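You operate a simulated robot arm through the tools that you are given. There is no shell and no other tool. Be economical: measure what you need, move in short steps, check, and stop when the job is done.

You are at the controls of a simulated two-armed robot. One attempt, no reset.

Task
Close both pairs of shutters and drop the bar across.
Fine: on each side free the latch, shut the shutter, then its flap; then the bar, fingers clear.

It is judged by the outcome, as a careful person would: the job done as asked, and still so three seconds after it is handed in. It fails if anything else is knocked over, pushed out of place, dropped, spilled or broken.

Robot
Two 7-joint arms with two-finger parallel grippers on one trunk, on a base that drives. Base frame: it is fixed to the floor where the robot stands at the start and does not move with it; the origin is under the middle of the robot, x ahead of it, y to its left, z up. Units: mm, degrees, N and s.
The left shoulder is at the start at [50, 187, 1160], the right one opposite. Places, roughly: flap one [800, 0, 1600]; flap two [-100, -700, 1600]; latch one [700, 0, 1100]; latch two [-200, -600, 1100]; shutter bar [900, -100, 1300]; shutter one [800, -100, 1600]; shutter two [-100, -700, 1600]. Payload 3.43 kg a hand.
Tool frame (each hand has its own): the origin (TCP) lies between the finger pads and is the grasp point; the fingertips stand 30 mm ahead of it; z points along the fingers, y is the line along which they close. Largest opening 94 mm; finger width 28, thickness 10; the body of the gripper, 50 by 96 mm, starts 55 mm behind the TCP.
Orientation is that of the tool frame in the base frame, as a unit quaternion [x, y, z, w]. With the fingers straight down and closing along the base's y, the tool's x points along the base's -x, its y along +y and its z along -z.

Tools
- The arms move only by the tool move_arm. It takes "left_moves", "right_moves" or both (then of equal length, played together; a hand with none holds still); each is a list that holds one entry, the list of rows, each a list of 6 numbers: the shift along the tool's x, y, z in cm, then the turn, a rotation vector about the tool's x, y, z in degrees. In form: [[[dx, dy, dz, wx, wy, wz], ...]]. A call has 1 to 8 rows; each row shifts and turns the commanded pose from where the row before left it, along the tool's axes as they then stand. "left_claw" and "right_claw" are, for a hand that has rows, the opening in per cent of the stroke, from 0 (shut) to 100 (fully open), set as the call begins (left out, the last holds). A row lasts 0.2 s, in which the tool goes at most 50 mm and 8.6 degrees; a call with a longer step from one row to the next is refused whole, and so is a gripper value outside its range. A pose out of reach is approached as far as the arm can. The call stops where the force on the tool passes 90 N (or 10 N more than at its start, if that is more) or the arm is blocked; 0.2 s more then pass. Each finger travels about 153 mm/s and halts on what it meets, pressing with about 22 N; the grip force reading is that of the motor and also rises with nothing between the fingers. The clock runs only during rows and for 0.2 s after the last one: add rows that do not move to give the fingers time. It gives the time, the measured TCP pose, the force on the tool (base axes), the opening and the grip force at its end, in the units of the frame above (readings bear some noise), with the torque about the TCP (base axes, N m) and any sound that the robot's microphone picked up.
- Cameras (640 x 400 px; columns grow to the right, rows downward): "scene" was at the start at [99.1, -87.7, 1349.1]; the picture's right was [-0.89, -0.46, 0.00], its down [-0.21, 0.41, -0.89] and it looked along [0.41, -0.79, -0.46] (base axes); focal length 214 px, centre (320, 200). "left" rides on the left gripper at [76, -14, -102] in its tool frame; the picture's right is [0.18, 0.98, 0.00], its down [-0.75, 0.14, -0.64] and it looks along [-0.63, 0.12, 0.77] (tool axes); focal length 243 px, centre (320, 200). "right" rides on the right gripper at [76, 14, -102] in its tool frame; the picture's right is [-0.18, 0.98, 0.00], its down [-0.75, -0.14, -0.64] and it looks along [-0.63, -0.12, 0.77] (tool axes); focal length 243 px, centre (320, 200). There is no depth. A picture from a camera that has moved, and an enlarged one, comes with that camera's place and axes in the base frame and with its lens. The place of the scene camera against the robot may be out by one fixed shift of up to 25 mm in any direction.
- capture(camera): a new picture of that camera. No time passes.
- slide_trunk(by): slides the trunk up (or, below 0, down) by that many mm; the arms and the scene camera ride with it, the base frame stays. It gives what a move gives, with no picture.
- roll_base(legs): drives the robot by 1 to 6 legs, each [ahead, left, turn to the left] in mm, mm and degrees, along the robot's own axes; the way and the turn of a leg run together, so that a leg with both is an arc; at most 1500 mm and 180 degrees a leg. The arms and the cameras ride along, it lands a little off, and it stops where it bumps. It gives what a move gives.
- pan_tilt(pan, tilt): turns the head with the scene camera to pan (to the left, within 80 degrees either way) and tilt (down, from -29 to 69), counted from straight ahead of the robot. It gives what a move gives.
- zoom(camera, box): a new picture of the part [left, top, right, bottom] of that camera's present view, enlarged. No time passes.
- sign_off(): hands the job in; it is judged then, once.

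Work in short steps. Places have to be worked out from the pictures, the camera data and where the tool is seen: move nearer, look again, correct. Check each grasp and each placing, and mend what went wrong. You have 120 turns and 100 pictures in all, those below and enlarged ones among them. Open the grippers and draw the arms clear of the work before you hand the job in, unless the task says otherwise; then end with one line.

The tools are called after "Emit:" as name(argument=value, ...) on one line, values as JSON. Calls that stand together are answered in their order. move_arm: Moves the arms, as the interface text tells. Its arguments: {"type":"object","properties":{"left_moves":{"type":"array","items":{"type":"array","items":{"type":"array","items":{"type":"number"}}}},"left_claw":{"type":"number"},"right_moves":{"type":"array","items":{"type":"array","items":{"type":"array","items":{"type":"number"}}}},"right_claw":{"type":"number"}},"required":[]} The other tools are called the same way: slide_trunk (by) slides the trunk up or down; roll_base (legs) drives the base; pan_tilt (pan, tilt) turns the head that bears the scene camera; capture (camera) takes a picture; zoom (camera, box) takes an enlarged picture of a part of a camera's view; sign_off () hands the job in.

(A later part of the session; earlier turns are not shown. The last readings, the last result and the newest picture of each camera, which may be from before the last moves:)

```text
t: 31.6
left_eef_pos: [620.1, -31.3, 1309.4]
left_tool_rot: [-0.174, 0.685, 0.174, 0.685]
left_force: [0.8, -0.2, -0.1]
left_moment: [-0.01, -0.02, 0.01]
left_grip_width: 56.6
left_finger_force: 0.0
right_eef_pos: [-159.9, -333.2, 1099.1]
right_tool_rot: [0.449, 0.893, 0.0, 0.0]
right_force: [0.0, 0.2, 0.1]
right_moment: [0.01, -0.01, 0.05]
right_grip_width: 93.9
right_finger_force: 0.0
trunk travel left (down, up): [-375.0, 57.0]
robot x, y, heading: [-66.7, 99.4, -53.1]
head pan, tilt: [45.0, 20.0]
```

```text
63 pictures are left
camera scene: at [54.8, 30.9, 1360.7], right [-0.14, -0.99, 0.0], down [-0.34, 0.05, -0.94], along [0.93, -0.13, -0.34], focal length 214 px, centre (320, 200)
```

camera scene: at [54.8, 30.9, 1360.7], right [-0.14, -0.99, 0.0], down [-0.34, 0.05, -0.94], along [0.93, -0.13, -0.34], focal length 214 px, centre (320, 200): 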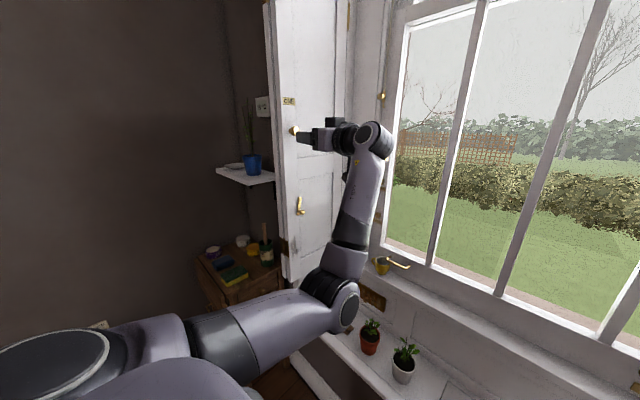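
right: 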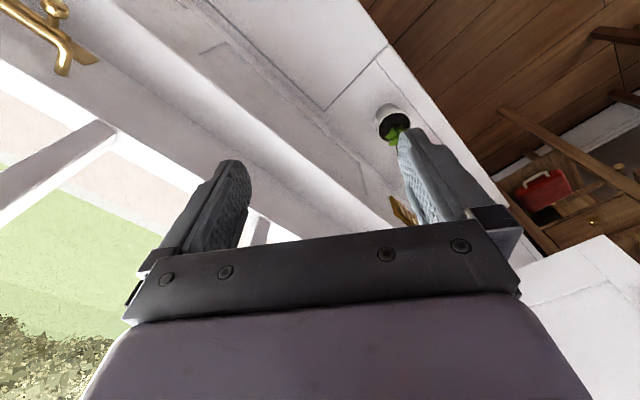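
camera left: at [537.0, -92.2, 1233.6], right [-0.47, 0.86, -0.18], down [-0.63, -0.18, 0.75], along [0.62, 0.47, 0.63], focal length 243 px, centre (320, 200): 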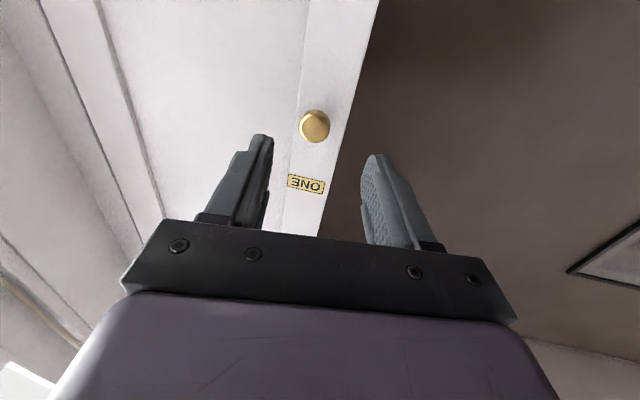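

Knob of shutter one at ≈(706, 13, 1316). Approach and grip.

Emit:
move_arm(left_moves=[[[-0.7, -0.2, 4.2, 0, 0, 0], [0, 0, 4.1, 0, 0, 0], [0, 0, 0, 0, 0, 0]]])

Emit:
move_arm(left_moves=[[[0, 0, 0, 0, 0, 0], [0, 0, 0, 0, 0, 0], [0, 0, 0, 0, 0, 0]]], left_claw=0)

Emit:
capture(camera="left")

```text
t: 32.4
left_eef_pos: [694.2, 6.8, 1316.0]
left_tool_rot: [-0.173, 0.685, 0.173, 0.687]
left_force: [-0.6, -0.4, -0.2]
left_moment: [0.01, 0.01, 0.05]
left_grip_width: 56.1
left_finger_force: 0.0
right_eef_pos: [-161.1, -333.3, 1099.1]
right_tool_rot: [0.448, 0.894, -0.001, 0.0]
right_force: [-0.1, -0.4, 0.4]
right_moment: [-0.01, -0.01, 0.02]
right_grip_width: 94.0
right_finger_force: 0.0
trunk travel left (down, up): [-375.0, 57.0]
robot x, y, heading: [-69.4, 100.9, -53.3]
head pan, tilt: [45.0, 20.0]
```

```text
t: 33.2
left_eef_pos: [694.1, 5.6, 1316.3]
left_tool_rot: [-0.173, 0.685, 0.173, 0.687]
left_force: [5.6, -2.3, 3.7]
left_moment: [-0.07, 0.07, -0.17]
left_grip_width: 26.9
left_finger_force: 45.3
right_eef_pos: [-160.3, -333.9, 1098.9]
right_tool_rot: [0.449, 0.894, 0.001, 0.001]
right_force: [-0.1, -0.6, -0.7]
right_moment: [-0.05, -0.01, 0.02]
right_grip_width: 93.8
right_finger_force: 0.0
trunk travel left (down, up): [-375.0, 57.0]
robot x, y, heading: [-69.2, 98.6, -53.2]
head pan, tilt: [45.0, 20.0]
```

```text
62 pictures are left
camera left: at [610.7, -55.3, 1240.7], right [-0.47, 0.87, -0.18], down [-0.63, -0.18, 0.75], along [0.62, 0.47, 0.63], focal length 243 px, centre (320, 200)
```

left: 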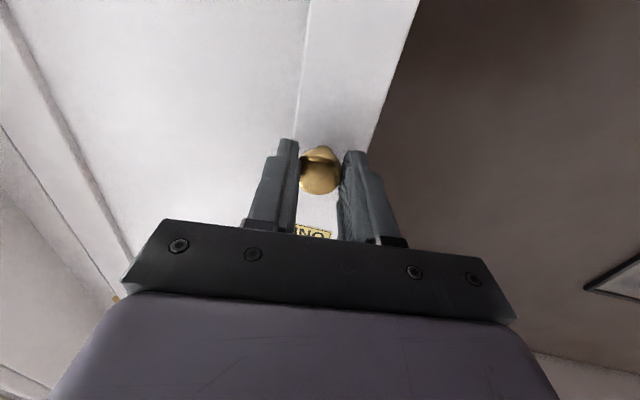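

Knob gripped (27 mm). Swing it about the hinge (≈n617,l555) — first 24°.

Emit:
move_arm(left_moves=[[[0, -0.52, -2.85, -8, 0, 0], [0, -0.52, -2.85, -8, 0, 0], [0, -0.52, -2.85, -8, 0, 0], [0, 0, 0, 0, 0, 0]]])

Emit:
capture(camera="scene")

```text
t: 34.2
left_eef_pos: [645.5, -64.8, 1316.3]
left_tool_rot: [-0.299, 0.635, 0.307, 0.643]
left_force: [54.4, -34.0, 29.0]
left_moment: [-0.23, 0.05, -1.53]
left_grip_width: 27.4
left_finger_force: 45.1
right_eef_pos: [-154.2, -337.5, 1096.5]
right_tool_rot: [0.449, 0.894, 0.001, -0.004]
right_force: [-0.1, -0.1, -0.6]
right_moment: [-0.02, -0.02, 0.01]
right_grip_width: 93.8
right_finger_force: 0.1
trunk travel left (down, up): [-375.0, 57.0]
robot x, y, heading: [-68.7, 95.4, -53.3]
head pan, tilt: [45.0, 20.0]
```

```text
61 pictures are left
camera scene: at [61.1, 25.6, 1359.9], right [-0.14, -0.99, 0.0], down [-0.34, 0.05, -0.94], along [0.93, -0.13, -0.35], focal length 214 px, centre (320, 200)
```

scene: 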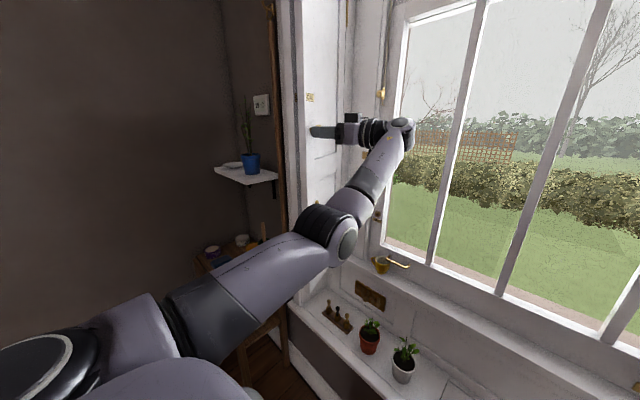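

Leaf is swinging; force shows I pull slightly too far toward the room. Correct and continue another 24°.

Emit:
move_arm(left_moves=[[[0, -0.9, -0.2, 0, 0, 0], [0, -0.75, -2.8, -8, 0, 0], [0, -0.75, -2.8, -8, 0, 0], [0, -0.75, -2.8, -8, 0, 0], [0, 0, 0, 0, 0, 0]]])

Emit:
capture(camera="scene")

```text
t: 35.0
left_eef_pos: [635.5, -87.6, 1308.9]
left_tool_rot: [-0.295, 0.609, 0.339, 0.653]
left_force: [28.9, -13.1, 2.3]
left_moment: [0.31, 0.42, -1.19]
left_grip_width: 27.3
left_finger_force: 45.0
left hand out of reach, approached as far as the arm can: row 2, 3
right_eef_pos: [-155.5, -335.5, 1098.4]
right_tool_rot: [0.449, 0.894, -0.001, -0.003]
right_force: [0.1, 0.6, -0.3]
right_moment: [-0.02, -0.05, -0.01]
right_grip_width: 94.1
right_finger_force: 0.0
trunk travel left (down, up): [-375.0, 57.0]
robot x, y, heading: [-74.4, 97.7, -53.6]
head pan, tilt: [45.0, 20.0]
stopped in row 3 (left hand): the arm was blocked; the commanded pose is now the measured one
```

```text
60 pictures are left
camera scene: at [61.0, 28.3, 1359.3], right [-0.14, -0.99, 0.0], down [-0.34, 0.05, -0.94], along [0.93, -0.13, -0.35], focal length 214 px, centre (320, 200)
```

scene: 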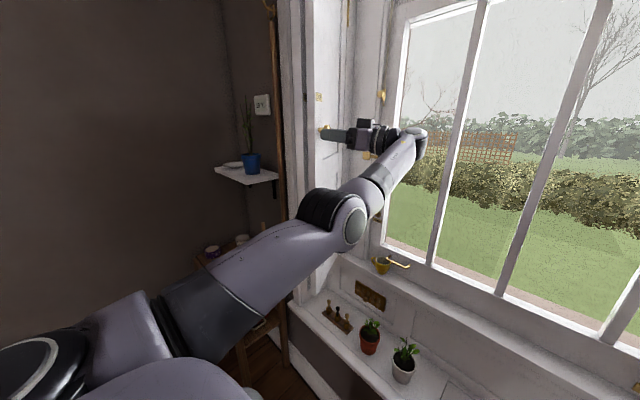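

Wrist limit reached at about 30° open – enough gap. Release, withdraw, and look at what's behind the leaf.

Emit:
move_arm(left_moves=[[[0, 0, 0, 0, 0, 0], [0, 0, 0, 0, 0, 0], [0, 0, -4, 0, 0, 0], [0, 0, -4, 0, 0, 0], [0, 0, 0, 8.5, 0, 0], [0, 3, 0, 8.5, 0, 0], [0, 4, 0, 8.5, 0, 0], [0, 4, 0, 8.5, 0, 0]]], left_claw=70)

Emit:
capture(camera="scene")

Emit:
zoom(camera="scene", box=[230, 0, 390, 320])

```text
t: 36.8
left_eef_pos: [565.3, -227.6, 1358.2]
left_tool_rot: [-0.113, 0.675, 0.16, 0.711]
left_force: [0.0, 0.6, 0.3]
left_moment: [-0.01, -0.01, 0.01]
left_grip_width: 66.1
left_finger_force: 0.1
left hand out of reach, approached as far as the arm can: row 3, 4, 5, 6, 7, 8
right_eef_pos: [-161.4, -333.6, 1098.3]
right_tool_rot: [0.448, 0.894, 0.001, 0.0]
right_force: [0.1, 0.5, -0.2]
right_moment: [0.0, -0.01, 0.01]
right_grip_width: 93.7
right_finger_force: 0.0
trunk travel left (down, up): [-375.0, 57.0]
robot x, y, heading: [-68.9, 96.8, -53.2]
head pan, tilt: [45.0, 20.0]
```

```text
59 pictures are left
camera scene: at [54.4, 30.5, 1360.8], right [-0.14, -0.99, 0.0], down [-0.34, 0.05, -0.94], along [0.93, -0.13, -0.34], focal length 214 px, centre (320, 200)
```

scene: 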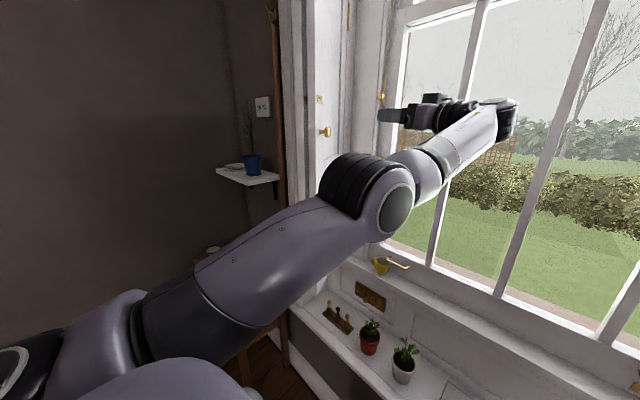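

```text
1.25 times, centred on (310, 160) of scene
camera zoom: at [54.4, 30.5, 1360.8], right [-0.14, -0.99, 0.0], down [-0.34, 0.05, -0.94], along [0.93, -0.13, -0.34], focal length 268 px, centre (332, 250)
```

zoom: 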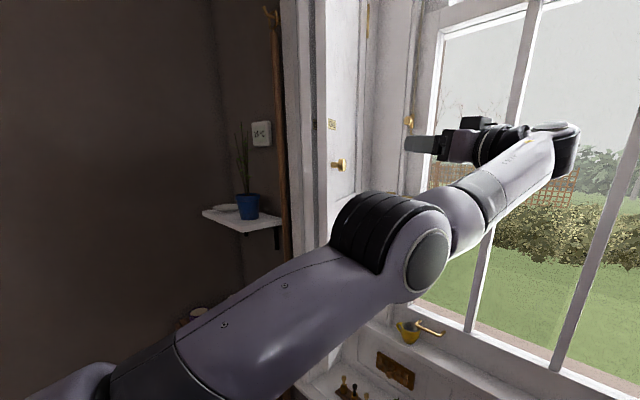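

The wooden bar hangs on a wall hook beside shutter one. I bring the left hand back into the room, turning it to point at the window, so it can go round behind the leaf.

Emit:
move_arm(left_moves=[[[0, 3.9, -1, 8.5, 0, 0], [0, 3.7, -1.6, 8.5, 0, 0], [0, 3.4, -2.1, 8.5, 0, 0], [0, 3.0, -2.6, 8.5, 0, 0], [0, 2.6, -3.0, 8.5, 0, 0], [0, 1.5, -2, 8.5, 0, 0], [0, 0, 0, 8.5, 0, 0], [0, 0, 0, 8.5, 0, 0]]], left_claw=0)

Emit:
capture(camera="scene")

```text
t: 38.5
left_eef_pos: [407.4, -364.9, 1526.3]
left_tool_rot: [0.292, 0.653, -0.232, 0.658]
left_force: [0.5, -1.3, -0.4]
left_moment: [0.01, 0.0, -0.02]
left_grip_width: 0.2
left_finger_force: 21.8
left hand out of reach, approached as far as the arm can: row 1, 2, 3, 4, 5, 6, 7, 8
right_eef_pos: [-160.4, -333.9, 1098.3]
right_tool_rot: [0.449, 0.894, -0.001, 0.0]
right_force: [0.0, -0.7, -0.6]
right_moment: [0.01, -0.02, -0.03]
right_grip_width: 93.9
right_finger_force: 0.0
trunk travel left (down, up): [-375.0, 57.0]
robot x, y, heading: [-70.7, 96.9, -53.6]
head pan, tilt: [45.0, 20.0]
```

```text
57 pictures are left
camera scene: at [54.9, 30.3, 1360.8], right [-0.14, -0.99, 0.0], down [-0.34, 0.05, -0.94], along [0.93, -0.13, -0.34], focal length 214 px, centre (320, 200)
```

scene: 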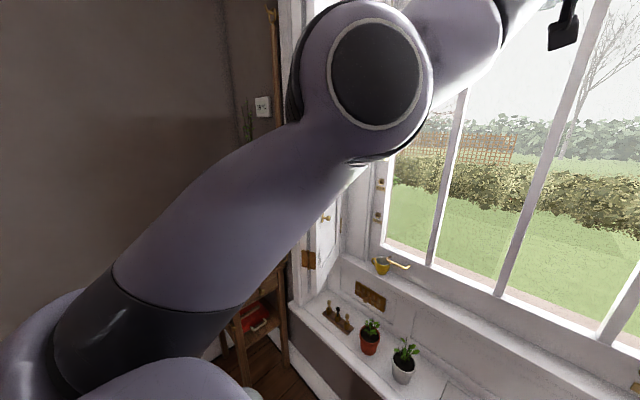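

The arm drifted upward against a joint limit. Hold still a moment and see if it converges to the commanded pose.

Emit:
move_arm(left_moves=[[[0, 0, 0, 0, 0, 0], [0, 0, 0, 0, 0, 0], [0, 0, 0, 0, 0, 0]]])

```text
t: 39.4
left_eef_pos: [408.9, -362.8, 1526.4]
left_tool_rot: [0.292, 0.654, -0.232, 0.658]
left_force: [0.3, 0.1, -0.9]
left_moment: [0.0, 0.0, 0.02]
left_grip_width: 0.0
left_finger_force: 22.3
right_eef_pos: [-160.7, -333.9, 1099.0]
right_tool_rot: [0.449, 0.894, 0.0, 0.0]
right_force: [-0.2, 0.4, -0.2]
right_moment: [-0.01, 0.0, 0.0]
right_grip_width: 94.2
right_finger_force: 0.0
trunk travel left (down, up): [-375.0, 57.0]
robot x, y, heading: [-71.1, 98.8, -53.4]
head pan, tilt: [45.0, 20.0]
```

Commanded pose equals the measured one now. Move it down and back, step by step.

Emit:
move_arm(left_moves=[[[4.0, 0, -2.5, 0, 0, 0], [4.0, 0, -2.5, 0, 0, 0], [4.0, 0, -2.5, 0, 0, 0], [4.0, 1, -2.5, 0, 0, 0], [4.0, 2, -2.5, 0, 0, 0], [4.0, 3, -2.5, 0, 0, 0], [0, 4, -2, 0, 0, 0], [0, 4, -1, 0, 0, 0]]])

Emit:
capture(camera="scene")

```text
refused: row 5 steps farther than a row can; nothing moved
```

```text
56 pictures are left
camera scene: at [55.1, 30.7, 1360.8], right [-0.14, -0.99, 0.0], down [-0.34, 0.05, -0.94], along [0.93, -0.13, -0.34], focal length 214 px, centre (320, 200)
```

scene: 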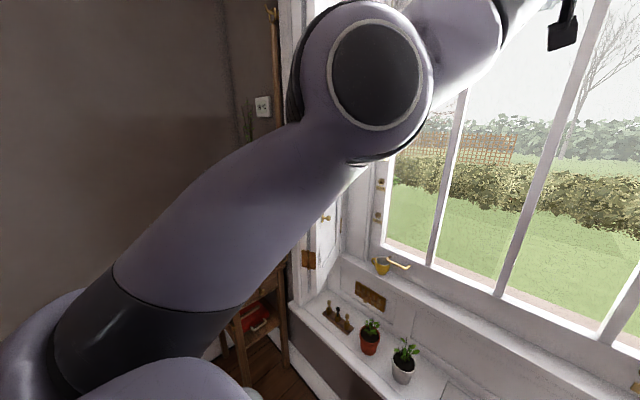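

Same move with shorter rows.

Emit:
move_arm(left_moves=[[[4.0, 0, -2.5, 0, 0, 0], [4.0, 0, -2.5, 0, 0, 0], [4.0, 0, -2.5, 0, 0, 0], [4.0, 1, -2.5, 0, 0, 0], [4.0, 1, -2.5, 0, 0, 0], [4.0, 1, -2.5, 0, 0, 0], [0, 4, -2, 0, 0, 0], [0, 4, -1, 0, 0, 0]]])

Emit:
capture(camera="scene")

```text
t: 41.1
left_eef_pos: [423.1, -380.0, 1499.9]
left_tool_rot: [0.293, 0.652, -0.233, 0.66]
left_force: [0.0, 0.7, -0.6]
left_moment: [-0.01, -0.01, -0.01]
left_grip_width: 0.0
left_finger_force: 21.9
left hand out of reach, approached as far as the arm can: row 1, 2, 3, 4, 5, 6, 7, 8
right_eef_pos: [-160.6, -334.1, 1098.3]
right_tool_rot: [0.448, 0.894, 0.0, 0.001]
right_force: [-0.8, 0.2, 0.6]
right_moment: [-0.01, 0.01, -0.03]
right_grip_width: 94.0
right_finger_force: 0.1
trunk travel left (down, up): [-375.0, 57.0]
robot x, y, heading: [-72.4, 96.4, -53.6]
head pan, tilt: [45.0, 20.0]
```

```text
55 pictures are left
camera scene: at [54.7, 31.5, 1360.9], right [-0.14, -0.99, 0.0], down [-0.34, 0.05, -0.94], along [0.93, -0.14, -0.34], focal length 214 px, centre (320, 200)
```

scene: 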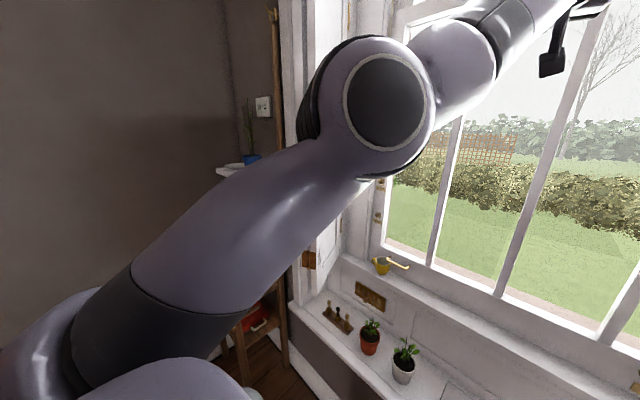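

Still against a limit. Head back toward the earlier good region (leftward, heading ≈ −10°).

Emit:
move_arm(left_moves=[[[0, 4, 0, -8.5, 0, 0], [0, 4, 0, -8.5, 0, 0], [0, 4, 0, -8.5, 0, 0], [0, 4, 0, -8.5, 0, 0], [2, 4, 0, 0, 0, 0], [3, 3, 0, 0, 0, 0], [4, 0, 0, 0, 0, 0], [4, 0, 0, 0, 0, 0]]])

Emit:
capture(camera="scene")

```text
t: 43.0
left_eef_pos: [548.6, -277.7, 1476.2]
left_tool_rot: [0.087, 0.694, -0.03, 0.714]
left_force: [0.2, 0.0, 0.3]
left_moment: [0.04, -0.03, 0.01]
left_grip_width: 0.0
left_finger_force: 22.0
left hand out of reach, approached as far as the arm can: row 1, 2, 3, 4, 5, 6, 7, 8
right_eef_pos: [-159.8, -333.5, 1099.4]
right_tool_rot: [0.448, 0.894, 0.0, -0.001]
right_force: [-0.3, -0.1, -0.1]
right_moment: [0.0, 0.0, 0.0]
right_grip_width: 94.1
right_finger_force: 0.0
trunk travel left (down, up): [-375.0, 57.0]
robot x, y, heading: [-70.2, 97.4, -53.3]
head pan, tilt: [45.0, 20.0]
```

```text
54 pictures are left
camera scene: at [55.5, 30.4, 1360.7], right [-0.14, -0.99, 0.0], down [-0.34, 0.05, -0.94], along [0.93, -0.13, -0.34], focal length 214 px, centre (320, 200)
```

scene: 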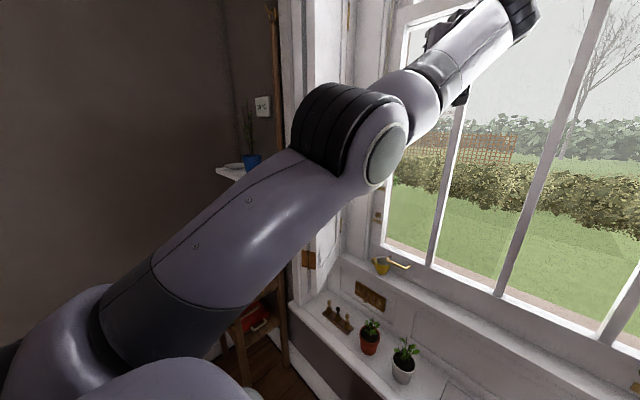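

Wrist is curled at its limit; the pose at (620,−31,1309) heading 28° was fine, so go back there first.

Emit:
move_arm(left_moves=[[[0, 4, 0, -8.5, 0, 0], [0, 4, 1, -8.5, 0, 0], [0, 4, 2, -8.5, 0, 0], [0, 4, 2, 0, 0, 0], [3, 3, 2, 0, 0, 0], [4, 2, 1, 0, 0, 0], [4, 2, 0, 0, 0, 0], [4, 0, 0, 0, 0, 0]]])

Emit:
capture(camera="scene")

```text
t: 44.8
left_eef_pos: [664.1, -148.6, 1441.0]
left_tool_rot: [-0.075, 0.684, 0.124, 0.715]
left_force: [-1.4, -0.5, 0.2]
left_moment: [-0.03, -0.03, 0.0]
left_grip_width: 0.0
left_finger_force: 21.4
left hand out of reach, approached as far as the arm can: row 1, 2, 4, 5, 6, 7, 8
right_eef_pos: [-160.0, -335.2, 1098.8]
right_tool_rot: [0.449, 0.894, 0.0, 0.0]
right_force: [-0.2, 0.5, -0.5]
right_moment: [0.01, 0.03, -0.02]
right_grip_width: 93.9
right_finger_force: 0.0
trunk travel left (down, up): [-375.0, 57.0]
robot x, y, heading: [-71.9, 97.8, -53.0]
head pan, tilt: [45.0, 20.0]
```

```text
53 pictures are left
camera scene: at [55.9, 30.2, 1360.7], right [-0.14, -0.99, 0.0], down [-0.34, 0.05, -0.94], along [0.93, -0.13, -0.34], focal length 214 px, centre (320, 200)
```

scene: 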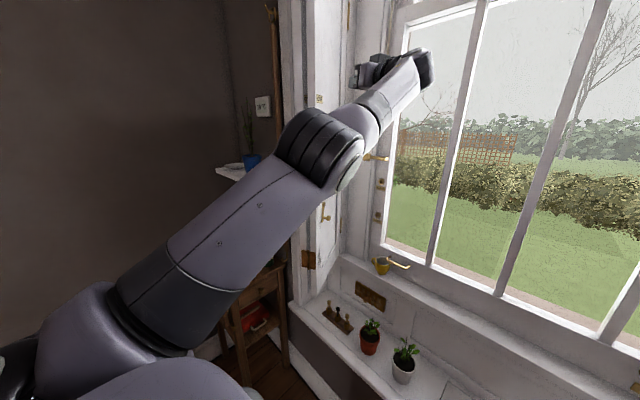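

Judging by the pictures the arm is stretched nearly straight. I pull straight in toward the shoulder.

Emit:
move_arm(left_moves=[[[2.1, 3.6, -1.7, 0, 0, 0], [2.1, 3.6, -1.7, 0, 0, 0], [2.1, 3.6, -1.7, 0, 0, 0], [2.1, 3.6, -1.7, 0, 0, 0]]])

Emit:
capture(camera="scene")

```text
t: 45.8
left_eef_pos: [663.0, -148.7, 1443.1]
left_tool_rot: [-0.074, 0.683, 0.124, 0.716]
left_force: [0.4, -0.9, -0.2]
left_moment: [-0.03, -0.02, 0.02]
left_grip_width: 0.3
left_finger_force: 21.5
left hand out of reach, approached as far as the arm can: row 1, 2, 3, 4
right_eef_pos: [-159.8, -334.0, 1098.4]
right_tool_rot: [0.449, 0.894, 0.0, 0.0]
right_force: [-0.7, 0.3, 0.2]
right_moment: [-0.01, 0.02, 0.0]
right_grip_width: 93.8
right_finger_force: 0.0
trunk travel left (down, up): [-375.0, 57.0]
robot x, y, heading: [-69.6, 97.2, -53.0]
head pan, tilt: [45.0, 20.0]
```

```text
52 pictures are left
camera scene: at [55.1, 30.7, 1360.8], right [-0.14, -0.99, 0.0], down [-0.34, 0.05, -0.94], along [0.93, -0.13, -0.34], focal length 214 px, centre (320, 200)
```

scene: 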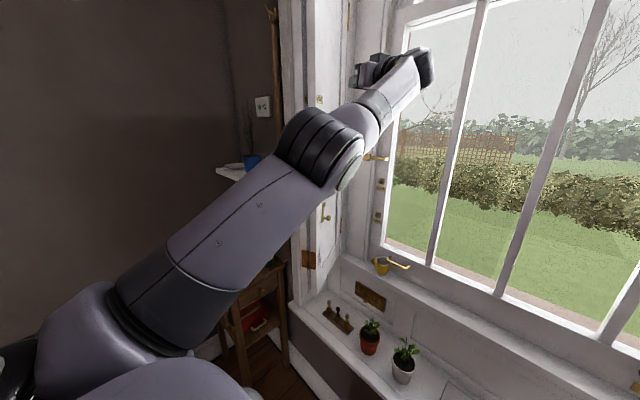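

Confirmed singular straight arm. Swing it up-and-back tangentially to make the elbow flex.

Emit:
move_arm(left_moves=[[[-4, 2, -0.7, 0, 0, 0], [-4, 2, -0.7, 0, 0, 0], [-3.5, 3, -1, 0, 0, 0], [-3, 3.5, -1.2, 0, 0, 0], [-2.5, 3.5, -2, 0, 0, 0], [-1, 4, -2, 0, 0, 0]]])

Emit:
capture(camera="scene")

```text
t: 47.1
left_eef_pos: [528.1, -3.9, 1624.0]
left_tool_rot: [-0.073, 0.683, 0.122, 0.716]
left_force: [0.5, 1.0, -0.7]
left_moment: [-0.02, 0.03, 0.0]
left_grip_width: 0.0
left_finger_force: 21.8
left hand out of reach, approached as far as the arm can: row 1, 2
right_eef_pos: [-159.0, -332.2, 1099.5]
right_tool_rot: [0.448, 0.894, 0.0, 0.0]
right_force: [-0.1, 0.7, -0.5]
right_moment: [0.01, -0.04, 0.0]
right_grip_width: 94.2
right_finger_force: 0.0
trunk travel left (down, up): [-375.0, 57.0]
robot x, y, heading: [-70.3, 97.2, -53.2]
head pan, tilt: [45.0, 20.0]
```

```text
51 pictures are left
camera scene: at [54.9, 31.2, 1360.8], right [-0.14, -0.99, 0.0], down [-0.34, 0.05, -0.94], along [0.93, -0.13, -0.34], focal length 214 px, centre (320, 200)
```

scene: 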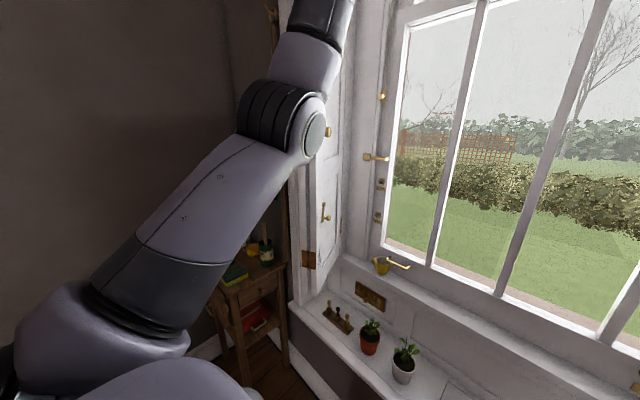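

Elbow is bending again. Now yaw to face the window while descending, staying in front of the leaf's edge.

Emit:
move_arm(left_moves=[[[2, 1, -2, 8.5, 0, 0], [3, 1, -1, 8.5, 0, 0], [3, 0, 0, 8.5, 0, 0], [4, 0, 0, 8.5, 0, 0], [4, 0, 0, 8.5, 0, 0], [4, 0, 0, 8.5, 0, 0], [4, 0, 0, 8.5, 0, 0], [4, 0, 0, 8.5, 0, 0]]])

Emit:
capture(camera="scene")

```text
t: 49.0
left_eef_pos: [506.2, 30.7, 1342.7]
left_tool_rot: [0.34, 0.635, -0.279, 0.635]
left_force: [0.0, 0.9, 0.0]
left_moment: [-0.04, 0.02, -0.01]
left_grip_width: 0.3
left_finger_force: 22.1
right_eef_pos: [-159.7, -332.9, 1099.0]
right_tool_rot: [0.448, 0.894, 0.001, 0.0]
right_force: [0.2, 0.6, 0.4]
right_moment: [-0.03, 0.0, -0.01]
right_grip_width: 94.0
right_finger_force: 0.0
trunk travel left (down, up): [-375.0, 57.0]
robot x, y, heading: [-72.8, 97.6, -53.0]
head pan, tilt: [45.0, 20.0]
```

```text
50 pictures are left
camera scene: at [55.3, 31.5, 1360.8], right [-0.14, -0.99, 0.0], down [-0.34, 0.05, -0.94], along [0.93, -0.13, -0.34], focal length 214 px, centre (320, 200)
```

scene: 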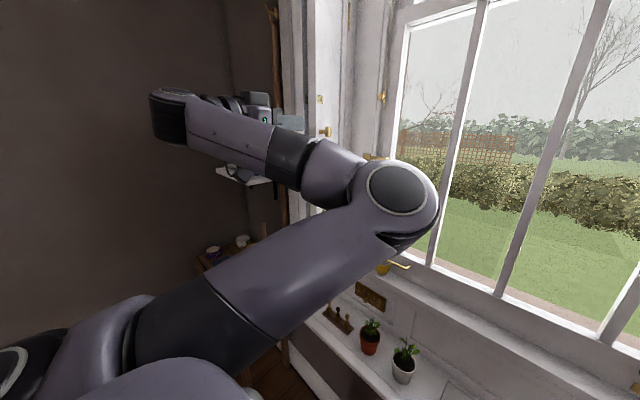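

Hand now points at the window (n278, l424). Shift left 140 mm to line up behind the leaf, then look through the hand camera.

Emit:
move_arm(left_moves=[[[1, 4, 0, 0, 0, 0], [1, 4, 0, 0, 0, 0], [1, 3.5, 0, 0, 0, 0], [1, 3, 0, 0, 0, 0], [0, 0, 0, 0, 0, 0]]])

Emit:
capture(camera="left")

Emit:
capture(camera="scene")

```text
t: 50.1
left_eef_pos: [622.4, 121.4, 1315.9]
left_tool_rot: [0.34, 0.634, -0.281, 0.635]
left_force: [-0.5, -0.1, -1.0]
left_moment: [-0.03, 0.0, 0.01]
left_grip_width: 0.1
left_finger_force: 21.3
right_eef_pos: [-160.5, -333.8, 1099.2]
right_tool_rot: [0.449, 0.893, 0.0, 0.0]
right_force: [0.4, -0.2, 0.2]
right_moment: [-0.03, -0.01, -0.02]
right_grip_width: 94.2
right_finger_force: 0.1
trunk travel left (down, up): [-375.0, 57.0]
robot x, y, heading: [-71.8, 98.9, -53.4]
head pan, tilt: [45.0, 20.0]
```

```text
49 pictures are left
camera left: at [550.4, 198.8, 1242.8], right [0.78, 0.62, -0.11], down [-0.31, 0.53, 0.79], along [0.54, -0.58, 0.61], focal length 243 px, centre (320, 200)
```

left: 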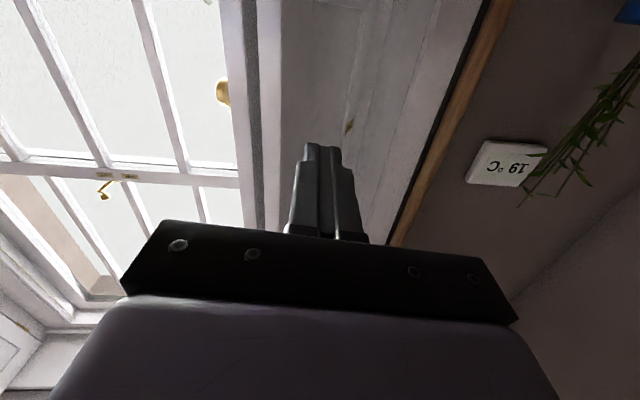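

```text
48 pictures are left
camera scene: at [54.8, 30.5, 1360.8], right [-0.14, -0.99, 0.0], down [-0.34, 0.05, -0.94], along [0.93, -0.13, -0.34], focal length 214 px, centre (320, 200)
```

scene: 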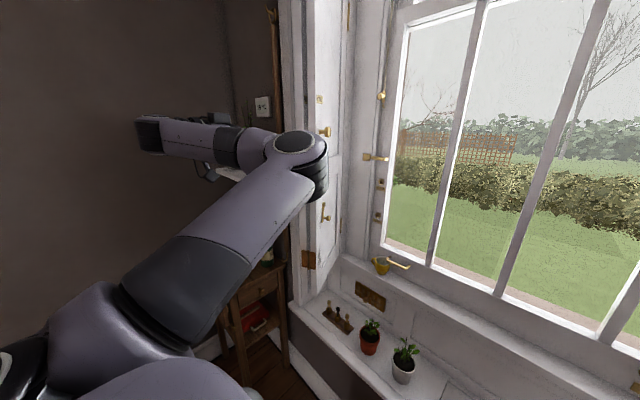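

The hand camera shows the fingers lined up with the gap between the leaf pair and the box. Insert 110 mm, then begin pushing the pair closed.

Emit:
move_arm(left_moves=[[[0, 0, 4, 0, 0, 0], [0, 0, 4, 0, 0, 0], [0, 0, 2.5, 0, 0, 0], [0, -4, 0.5, 0, 0, 0], [0, -4, 0.9, 0, 0, 0], [0, -3.2, 1.8, 0, 0, 0], [0, -3.2, 1.9, 0, 0, 0], [0, 0, 0, 0, 0, 0]]])

Emit:
capture(camera="scene")

Emit:
capture(camera="left")

```text
t: 52.0
left_eef_pos: [605.1, -90.4, 1297.9]
left_tool_rot: [0.34, 0.635, -0.281, 0.634]
left_force: [-0.4, -0.2, 0.0]
left_moment: [-0.01, 0.01, 0.0]
left_grip_width: 0.0
left_finger_force: 22.0
right_eef_pos: [-159.1, -334.1, 1098.4]
right_tool_rot: [0.448, 0.894, 0.0, 0.0]
right_force: [-0.6, -0.3, 0.9]
right_moment: [-0.01, 0.01, 0.02]
right_grip_width: 93.9
right_finger_force: 0.0
trunk travel left (down, up): [-375.0, 57.0]
robot x, y, heading: [-68.9, 98.2, -53.4]
head pan, tilt: [45.0, 20.0]
```

```text
47 pictures are left
camera scene: at [55.2, 30.9, 1360.8], right [-0.14, -0.99, 0.0], down [-0.34, 0.05, -0.94], along [0.93, -0.13, -0.34], focal length 214 px, centre (320, 200)
```

scene: 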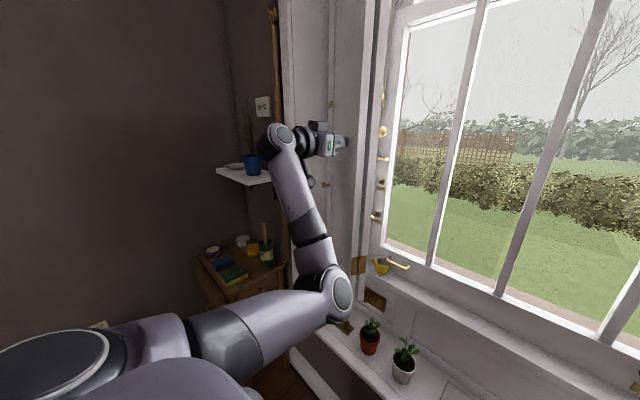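

```text
46 pictures are left
camera left: at [533.8, -12.4, 1225.9], right [0.78, 0.61, -0.11], down [-0.31, 0.53, 0.79], along [0.54, -0.58, 0.61], focal length 243 px, centre (320, 200)
```

left: 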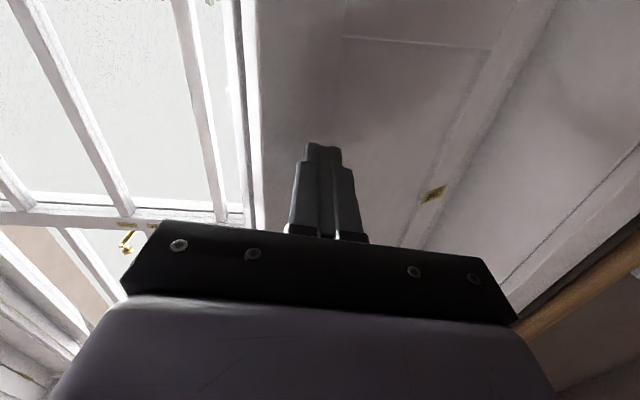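

The pair swings freely. Continue pushing toward the closed plane.

Emit:
move_arm(left_moves=[[[0, -3, 1.8, 0, 0, 0], [0, -2.8, 2.2, 0, 0, 0], [0, -1.5, 2.5, 0, 0, 0], [0, -1, 2.5, 0, 0, 0], [0, 0, 0, 0, 0, 0]]])

Emit:
pan_tilt(pan=20, tilt=12)

Emit:
capture(camera="scene")

```text
t: 53.1
left_eef_pos: [594.4, -211.3, 1288.7]
left_tool_rot: [0.34, 0.635, -0.28, 0.635]
left_force: [0.1, -0.8, 0.0]
left_moment: [-0.02, 0.02, 0.0]
left_grip_width: 0.0
left_finger_force: 21.9
right_eef_pos: [-160.9, -333.2, 1098.5]
right_tool_rot: [0.449, 0.894, 0.0, 0.0]
right_force: [-0.6, -0.4, 0.1]
right_moment: [0.0, -0.01, -0.02]
right_grip_width: 94.2
right_finger_force: 0.1
trunk travel left (down, up): [-375.0, 57.0]
robot x, y, heading: [-68.3, 98.5, -53.2]
head pan, tilt: [45.0, 20.0]
```

```text
t: 54.0
left_eef_pos: [595.4, -210.9, 1288.9]
left_tool_rot: [0.34, 0.635, -0.281, 0.635]
left_force: [-1.3, 0.5, -0.1]
left_moment: [-0.02, 0.04, -0.01]
left_grip_width: 0.3
left_finger_force: 21.9
right_eef_pos: [-160.2, -334.3, 1098.9]
right_tool_rot: [0.449, 0.894, 0.001, 0.0]
right_force: [-0.8, 0.1, 0.0]
right_moment: [0.02, 0.0, 0.0]
right_grip_width: 93.9
right_finger_force: 0.1
trunk travel left (down, up): [-375.0, 57.0]
robot x, y, heading: [-72.1, 97.9, -52.8]
head pan, tilt: [20.0, 12.0]
```

```text
45 pictures are left
camera scene: at [41.0, -7.0, 1373.8], right [-0.55, -0.84, 0.0], down [-0.17, 0.11, -0.98], along [0.82, -0.54, -0.21], focal length 214 px, centre (320, 200)
```

scene: 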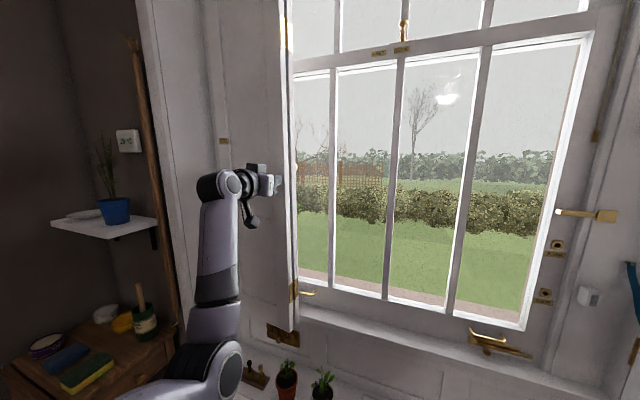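

Nearly there; push on until the leaf meets its stop (force rises).

Emit:
move_arm(left_moves=[[[0, -0.5, 2.5, 0, 0, 0], [0, 0, 2, 0, 0, 0], [0, 0, 1.5, 0, 0, 0], [0, 0, 1.5, 0, 0, 0], [0, 0, 0, 0, 0, 0]]])

Emit:
capture(camera="scene")

Emit:
capture(camera="left")

```text
t: 54.9
left_eef_pos: [620.6, -249.6, 1286.3]
left_tool_rot: [0.343, 0.638, -0.279, 0.63]
left_force: [-41.5, 43.0, -12.2]
left_moment: [-0.36, -0.11, -0.16]
left_grip_width: 0.1
left_finger_force: 22.6
right_eef_pos: [-164.7, -326.6, 1102.1]
right_tool_rot: [0.447, 0.894, -0.001, 0.004]
right_force: [-0.2, 0.3, 1.0]
right_moment: [0.03, 0.0, 0.0]
right_grip_width: 93.9
right_finger_force: 0.0
trunk travel left (down, up): [-375.0, 57.0]
robot x, y, heading: [-71.4, 98.5, -53.0]
head pan, tilt: [20.0, 12.0]
stopped in row 4 (left hand): the force on the tool passed its limit (the readings are from after the stop); the commanded pose is now the measured one
```

```text
44 pictures are left
camera scene: at [33.3, 2.0, 1375.0], right [-0.54, -0.84, 0.0], down [-0.17, 0.11, -0.98], along [0.82, -0.53, -0.2], focal length 214 px, centre (320, 200)
```

scene: 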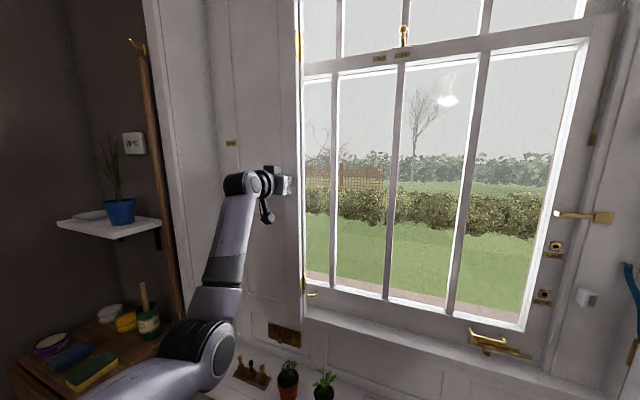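

```text
43 pictures are left
camera left: at [547.9, -171.9, 1215.2], right [0.78, 0.62, -0.11], down [-0.3, 0.53, 0.79], along [0.55, -0.59, 0.6], focal length 243 px, centre (320, 200)
```

left: 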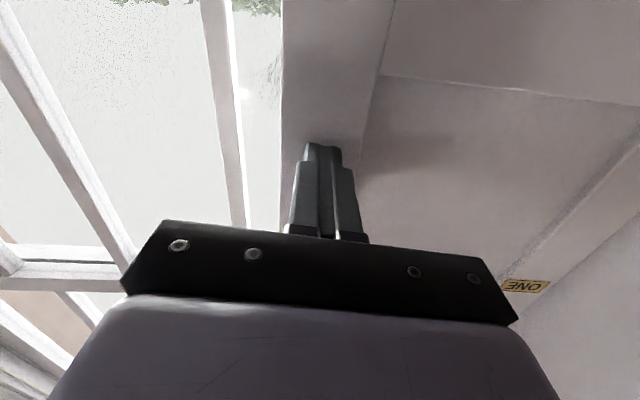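

Shutter one is against its stop (flap's face at n≈601). Back the hand off and zoom on the flap for a handle.

Emit:
move_arm(left_moves=[[[0, 0, -4, 0, 0, 0], [0, 0, -4, 0, 0, 0], [0, -3, -4, 0, 0, 0], [0, -4, -2, 0, 0, 0], [0, 0, 0, 0, 0, 0]]])

Emit:
zoom(camera="scene", box=[140, 60, 320, 330])

Emit:
pan_tilt(pan=40, tilt=5)

Emit:
zoom(camera="scene", box=[200, 20, 440, 320])

```text
t: 56.1
left_eef_pos: [487.0, -191.8, 1281.6]
left_tool_rot: [0.344, 0.641, -0.278, 0.627]
left_force: [0.7, 0.2, -0.3]
left_moment: [0.0, -0.02, 0.01]
left_grip_width: 0.0
left_finger_force: 21.9
right_eef_pos: [-159.9, -333.6, 1099.7]
right_tool_rot: [0.447, 0.894, 0.0, 0.0]
right_force: [-0.2, -0.3, -1.0]
right_moment: [-0.02, 0.02, 0.01]
right_grip_width: 93.8
right_finger_force: 0.0
trunk travel left (down, up): [-375.0, 57.0]
robot x, y, heading: [-71.4, 97.2, -53.3]
head pan, tilt: [20.0, 12.0]
```

```text
1.48 times, centred on (230, 195) of scene
camera zoom: at [40.4, -5.6, 1373.8], right [-0.55, -0.84, 0.0], down [-0.17, 0.11, -0.98], along [0.82, -0.53, -0.21], focal length 318 px, centre (453, 207)
```

zoom: 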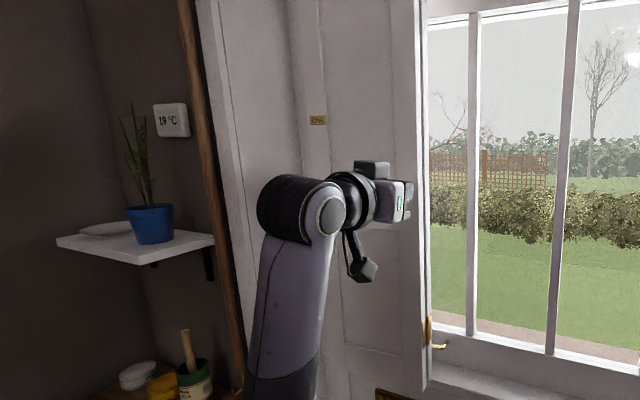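

```text
t: 56.9
left_eef_pos: [484.9, -190.7, 1280.9]
left_tool_rot: [0.345, 0.641, -0.279, 0.626]
left_force: [-0.4, -1.5, -0.6]
left_moment: [0.03, -0.01, -0.02]
left_grip_width: 0.0
left_finger_force: 22.2
right_eef_pos: [-160.7, -332.0, 1099.1]
right_tool_rot: [0.447, 0.895, 0.0, 0.0]
right_force: [-0.7, 0.1, 1.3]
right_moment: [0.04, -0.02, 0.01]
right_grip_width: 94.0
right_finger_force: 0.0
trunk travel left (down, up): [-375.0, 57.0]
robot x, y, heading: [-74.7, 99.6, -52.9]
head pan, tilt: [40.0, 5.0]
```

```text
1.33 times, centred on (320, 170) of scene
camera zoom: at [51.6, 24.2, 1385.1], right [-0.23, -0.97, 0.0], down [-0.09, 0.02, -1.0], along [0.97, -0.23, -0.09], focal length 286 px, centre (320, 240)
```

zoom: 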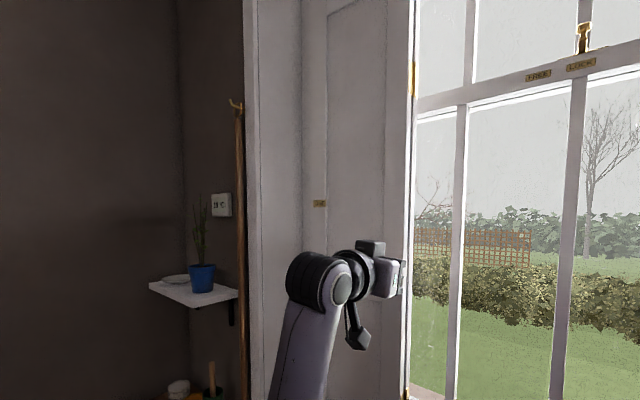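

No knob on the flap's room face. Zoom at its free edge by the corner.

Emit:
zoom(camera="scene", box=[285, 130, 345, 170])

Emit:
capture(camera="left")

```text
10.00 times, centred on (315, 150) of scene
camera zoom: at [51.6, 24.2, 1385.1], right [-0.23, -0.97, 0.0], down [-0.09, 0.02, -1.0], along [0.97, -0.23, -0.09], focal length 2145 px, centre (370, 700)
```

zoom: 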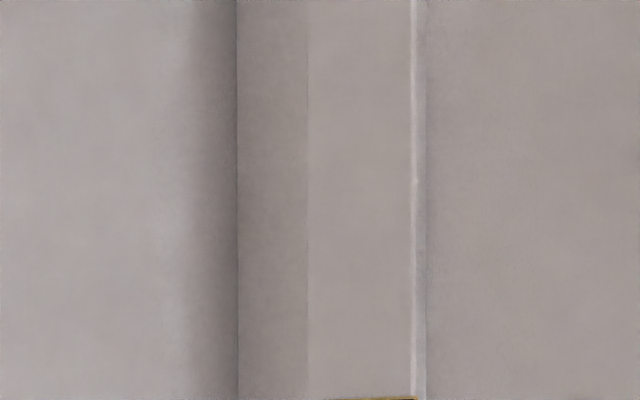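

```text
39 pictures are left
camera left: at [413.5, -112.7, 1211.6], right [0.78, 0.62, -0.11], down [-0.3, 0.52, 0.8], along [0.55, -0.59, 0.59], focal length 243 px, centre (320, 200)
```

left: 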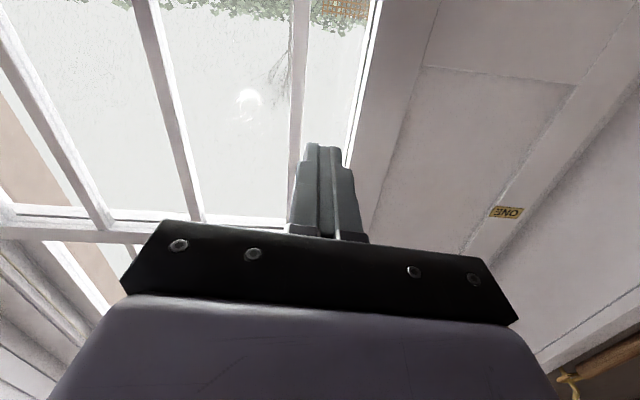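

The flap's stile (l≈531–579) has a gap beside its free edge and a panel recess on the other side, so I can pinch the stile. Bring the open left hand in front of it.

Emit:
move_arm(left_moves=[[[0, 4.7, 0, 0, 0, 0], [0, 4.7, 0, 0, 0, 0], [0, 4.7, 0, 0, 0, 0], [0, 4.7, 1, 0, 0, 0], [0, 4.7, 1, 0, 0, 0], [0, 4.6, 1, 0, 0, 0], [0, 0, 1.5, 0, 0, 0], [0, 0, 0, 0, 0, 0]]], left_claw=75)

Emit:
capture(camera="left")

```text
t: 58.7
left_eef_pos: [735.5, -55.7, 1300.3]
left_tool_rot: [0.344, 0.641, -0.278, 0.627]
left_force: [0.8, -0.5, 0.5]
left_moment: [-0.01, -0.01, -0.01]
left_grip_width: 70.3
left_finger_force: 0.1
right_eef_pos: [-159.7, -333.8, 1099.5]
right_tool_rot: [0.447, 0.895, 0.0, 0.0]
right_force: [0.2, -0.6, 0.1]
right_moment: [0.02, 0.0, -0.02]
right_grip_width: 94.0
right_finger_force: 0.1
trunk travel left (down, up): [-375.0, 57.0]
robot x, y, heading: [-73.9, 97.6, -53.3]
head pan, tilt: [40.0, 5.0]
```

```text
38 pictures are left
camera left: at [663.1, 22.9, 1230.5], right [0.78, 0.62, -0.11], down [-0.3, 0.52, 0.8], along [0.55, -0.59, 0.59], focal length 243 px, centre (320, 200)
```

left: 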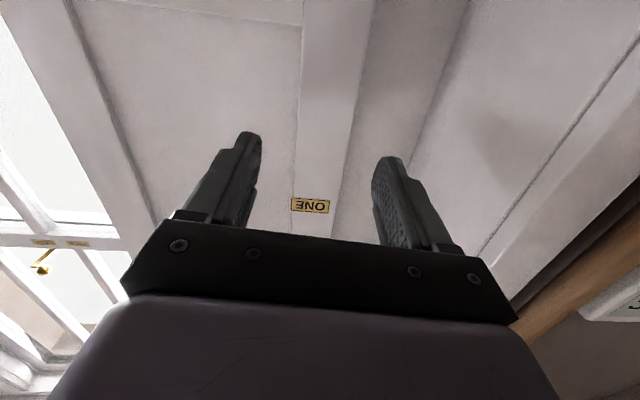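

The stile is well centred between the fingers; shift 5 mm, open slightly more, and advance until touching.

Emit:
move_arm(left_moves=[[[0, 0.5, 3.5, 0, 0, 0], [0, 0, 3.0, 0, 0, 0], [0, 0, 1.8, 0, 0, 0], [0, 0, 0, 0, 0, 0]]], left_claw=80)

Emit:
capture(camera="left")

```text
t: 59.7
left_eef_pos: [789.3, -118.3, 1296.3]
left_tool_rot: [0.345, 0.642, -0.277, 0.627]
left_force: [-4.6, 5.7, -2.9]
left_moment: [0.12, -0.09, -0.35]
left_grip_width: 75.9
left_finger_force: 0.5
right_eef_pos: [-160.1, -333.5, 1099.3]
right_tool_rot: [0.447, 0.895, -0.001, 0.001]
right_force: [0.3, -1.0, -0.4]
right_moment: [-0.01, -0.02, 0.04]
right_grip_width: 93.9
right_finger_force: 0.1
trunk travel left (down, up): [-375.0, 57.0]
robot x, y, heading: [-71.1, 96.0, -52.9]
head pan, tilt: [40.0, 5.0]
```

```text
37 pictures are left
camera left: at [717.2, -38.6, 1226.0], right [0.78, 0.62, -0.11], down [-0.3, 0.52, 0.8], along [0.55, -0.59, 0.59], focal length 243 px, centre (320, 200)
```

left: 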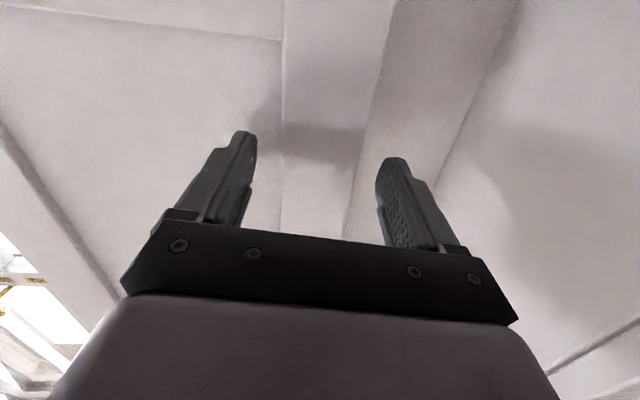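

Light contact (7 N) with the panel. Close on the stile.

Emit:
move_arm(left_moves=[[[0, 0, 0.3, 0, 0, 0], [0, 0, 0, 0, 0, 0], [0, 0, 0, 0, 0, 0], [0, 0, 0, 0, 0, 0]]], left_claw=0)

Emit:
move_arm(left_moves=[[[0, 0, -1.0, 0, 0, 0], [0, 0, -1.0, 0, 0, 0], [0, 0, 0, 0, 0, 0]]])

Emit:
capture(camera="left")

```text
t: 60.7
left_eef_pos: [792.3, -115.5, 1298.8]
left_tool_rot: [0.342, 0.641, -0.277, 0.629]
left_force: [-5.6, 19.1, 2.5]
left_moment: [-0.28, -0.1, 0.25]
left_grip_width: 0.0
left_finger_force: 21.5
right_eef_pos: [-160.2, -331.4, 1100.5]
right_tool_rot: [0.447, 0.895, -0.001, 0.001]
right_force: [-0.5, 0.3, 0.1]
right_moment: [0.02, -0.02, -0.01]
right_grip_width: 93.8
right_finger_force: 0.0
trunk travel left (down, up): [-375.0, 57.0]
robot x, y, heading: [-70.5, 99.5, -53.1]
head pan, tilt: [40.0, 5.0]
```

```text
t: 61.5
left_eef_pos: [778.4, -107.4, 1297.0]
left_tool_rot: [0.345, 0.642, -0.278, 0.626]
left_force: [0.6, 0.0, 0.0]
left_moment: [0.0, 0.01, -0.02]
left_grip_width: 0.0
left_finger_force: 21.7
right_eef_pos: [-160.2, -333.3, 1098.7]
right_tool_rot: [0.447, 0.895, 0.0, -0.001]
right_force: [-0.6, 0.4, 0.0]
right_moment: [0.02, 0.02, 0.02]
right_grip_width: 94.2
right_finger_force: 0.1
trunk travel left (down, up): [-375.0, 57.0]
robot x, y, heading: [-72.0, 97.6, -53.1]
head pan, tilt: [40.0, 5.0]
```

```text
36 pictures are left
camera left: at [706.8, -27.1, 1226.6], right [0.78, 0.61, -0.11], down [-0.3, 0.52, 0.8], along [0.55, -0.59, 0.59], focal length 243 px, centre (320, 200)
```

left: 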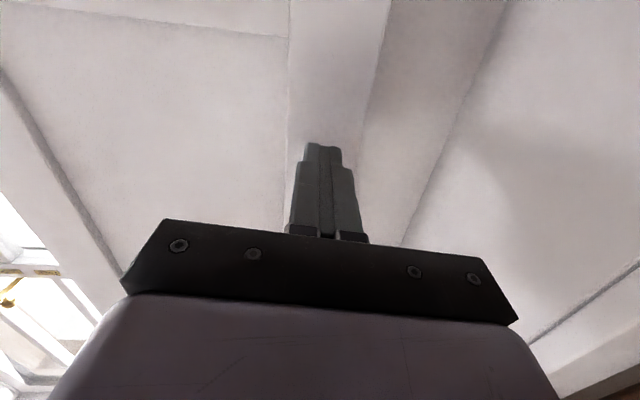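

The fingers slid off – the stile's relief isn't graspable. Probe the dark strip beside the flap edge for a real gap.

Emit:
move_arm(left_moves=[[[0, 2.3, 0, 0, 0, 0], [0, 2.2, 0, 0, 0, 0], [0, 0, 1.5, 0, 0, 0], [0, 0, 1.2, 0, 0, 0], [0, 0, 1.0, 0, 0, 0], [0, 0, 1.0, 0, 0, 0], [0, 0, 0, 0, 0, 0]]])

Emit:
capture(camera="left")

```text
t: 63.1
left_eef_pos: [820.8, -100.5, 1295.4]
left_tool_rot: [0.34, 0.641, -0.278, 0.63]
left_force: [5.7, 15.8, 5.4]
left_moment: [-0.37, 0.03, 0.24]
left_grip_width: 0.0
left_finger_force: 21.9
left hand out of reach, approached as far as the arm can: row 4, 5, 6
right_eef_pos: [-158.9, -331.2, 1100.9]
right_tool_rot: [0.447, 0.895, -0.002, 0.001]
right_force: [0.0, 0.1, -1.5]
right_moment: [-0.02, -0.02, 0.0]
right_grip_width: 93.9
right_finger_force: 0.1
trunk travel left (down, up): [-375.0, 57.0]
robot x, y, heading: [-75.4, 100.0, -53.0]
head pan, tilt: [40.0, 5.0]
```

```text
35 pictures are left
camera left: at [748.1, -22.7, 1224.8], right [0.78, 0.62, -0.11], down [-0.31, 0.52, 0.79], along [0.55, -0.58, 0.6], focal length 243 px, centre (320, 200)
```

left: 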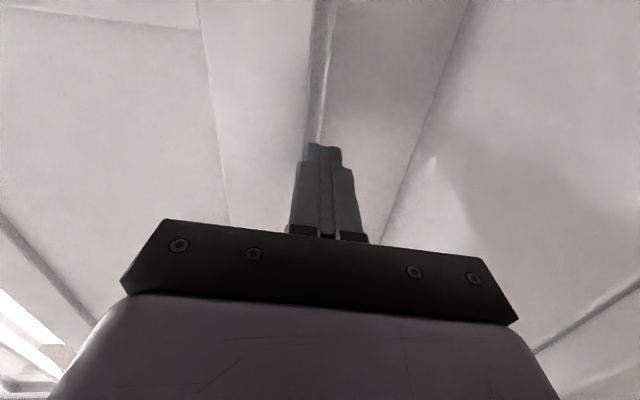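

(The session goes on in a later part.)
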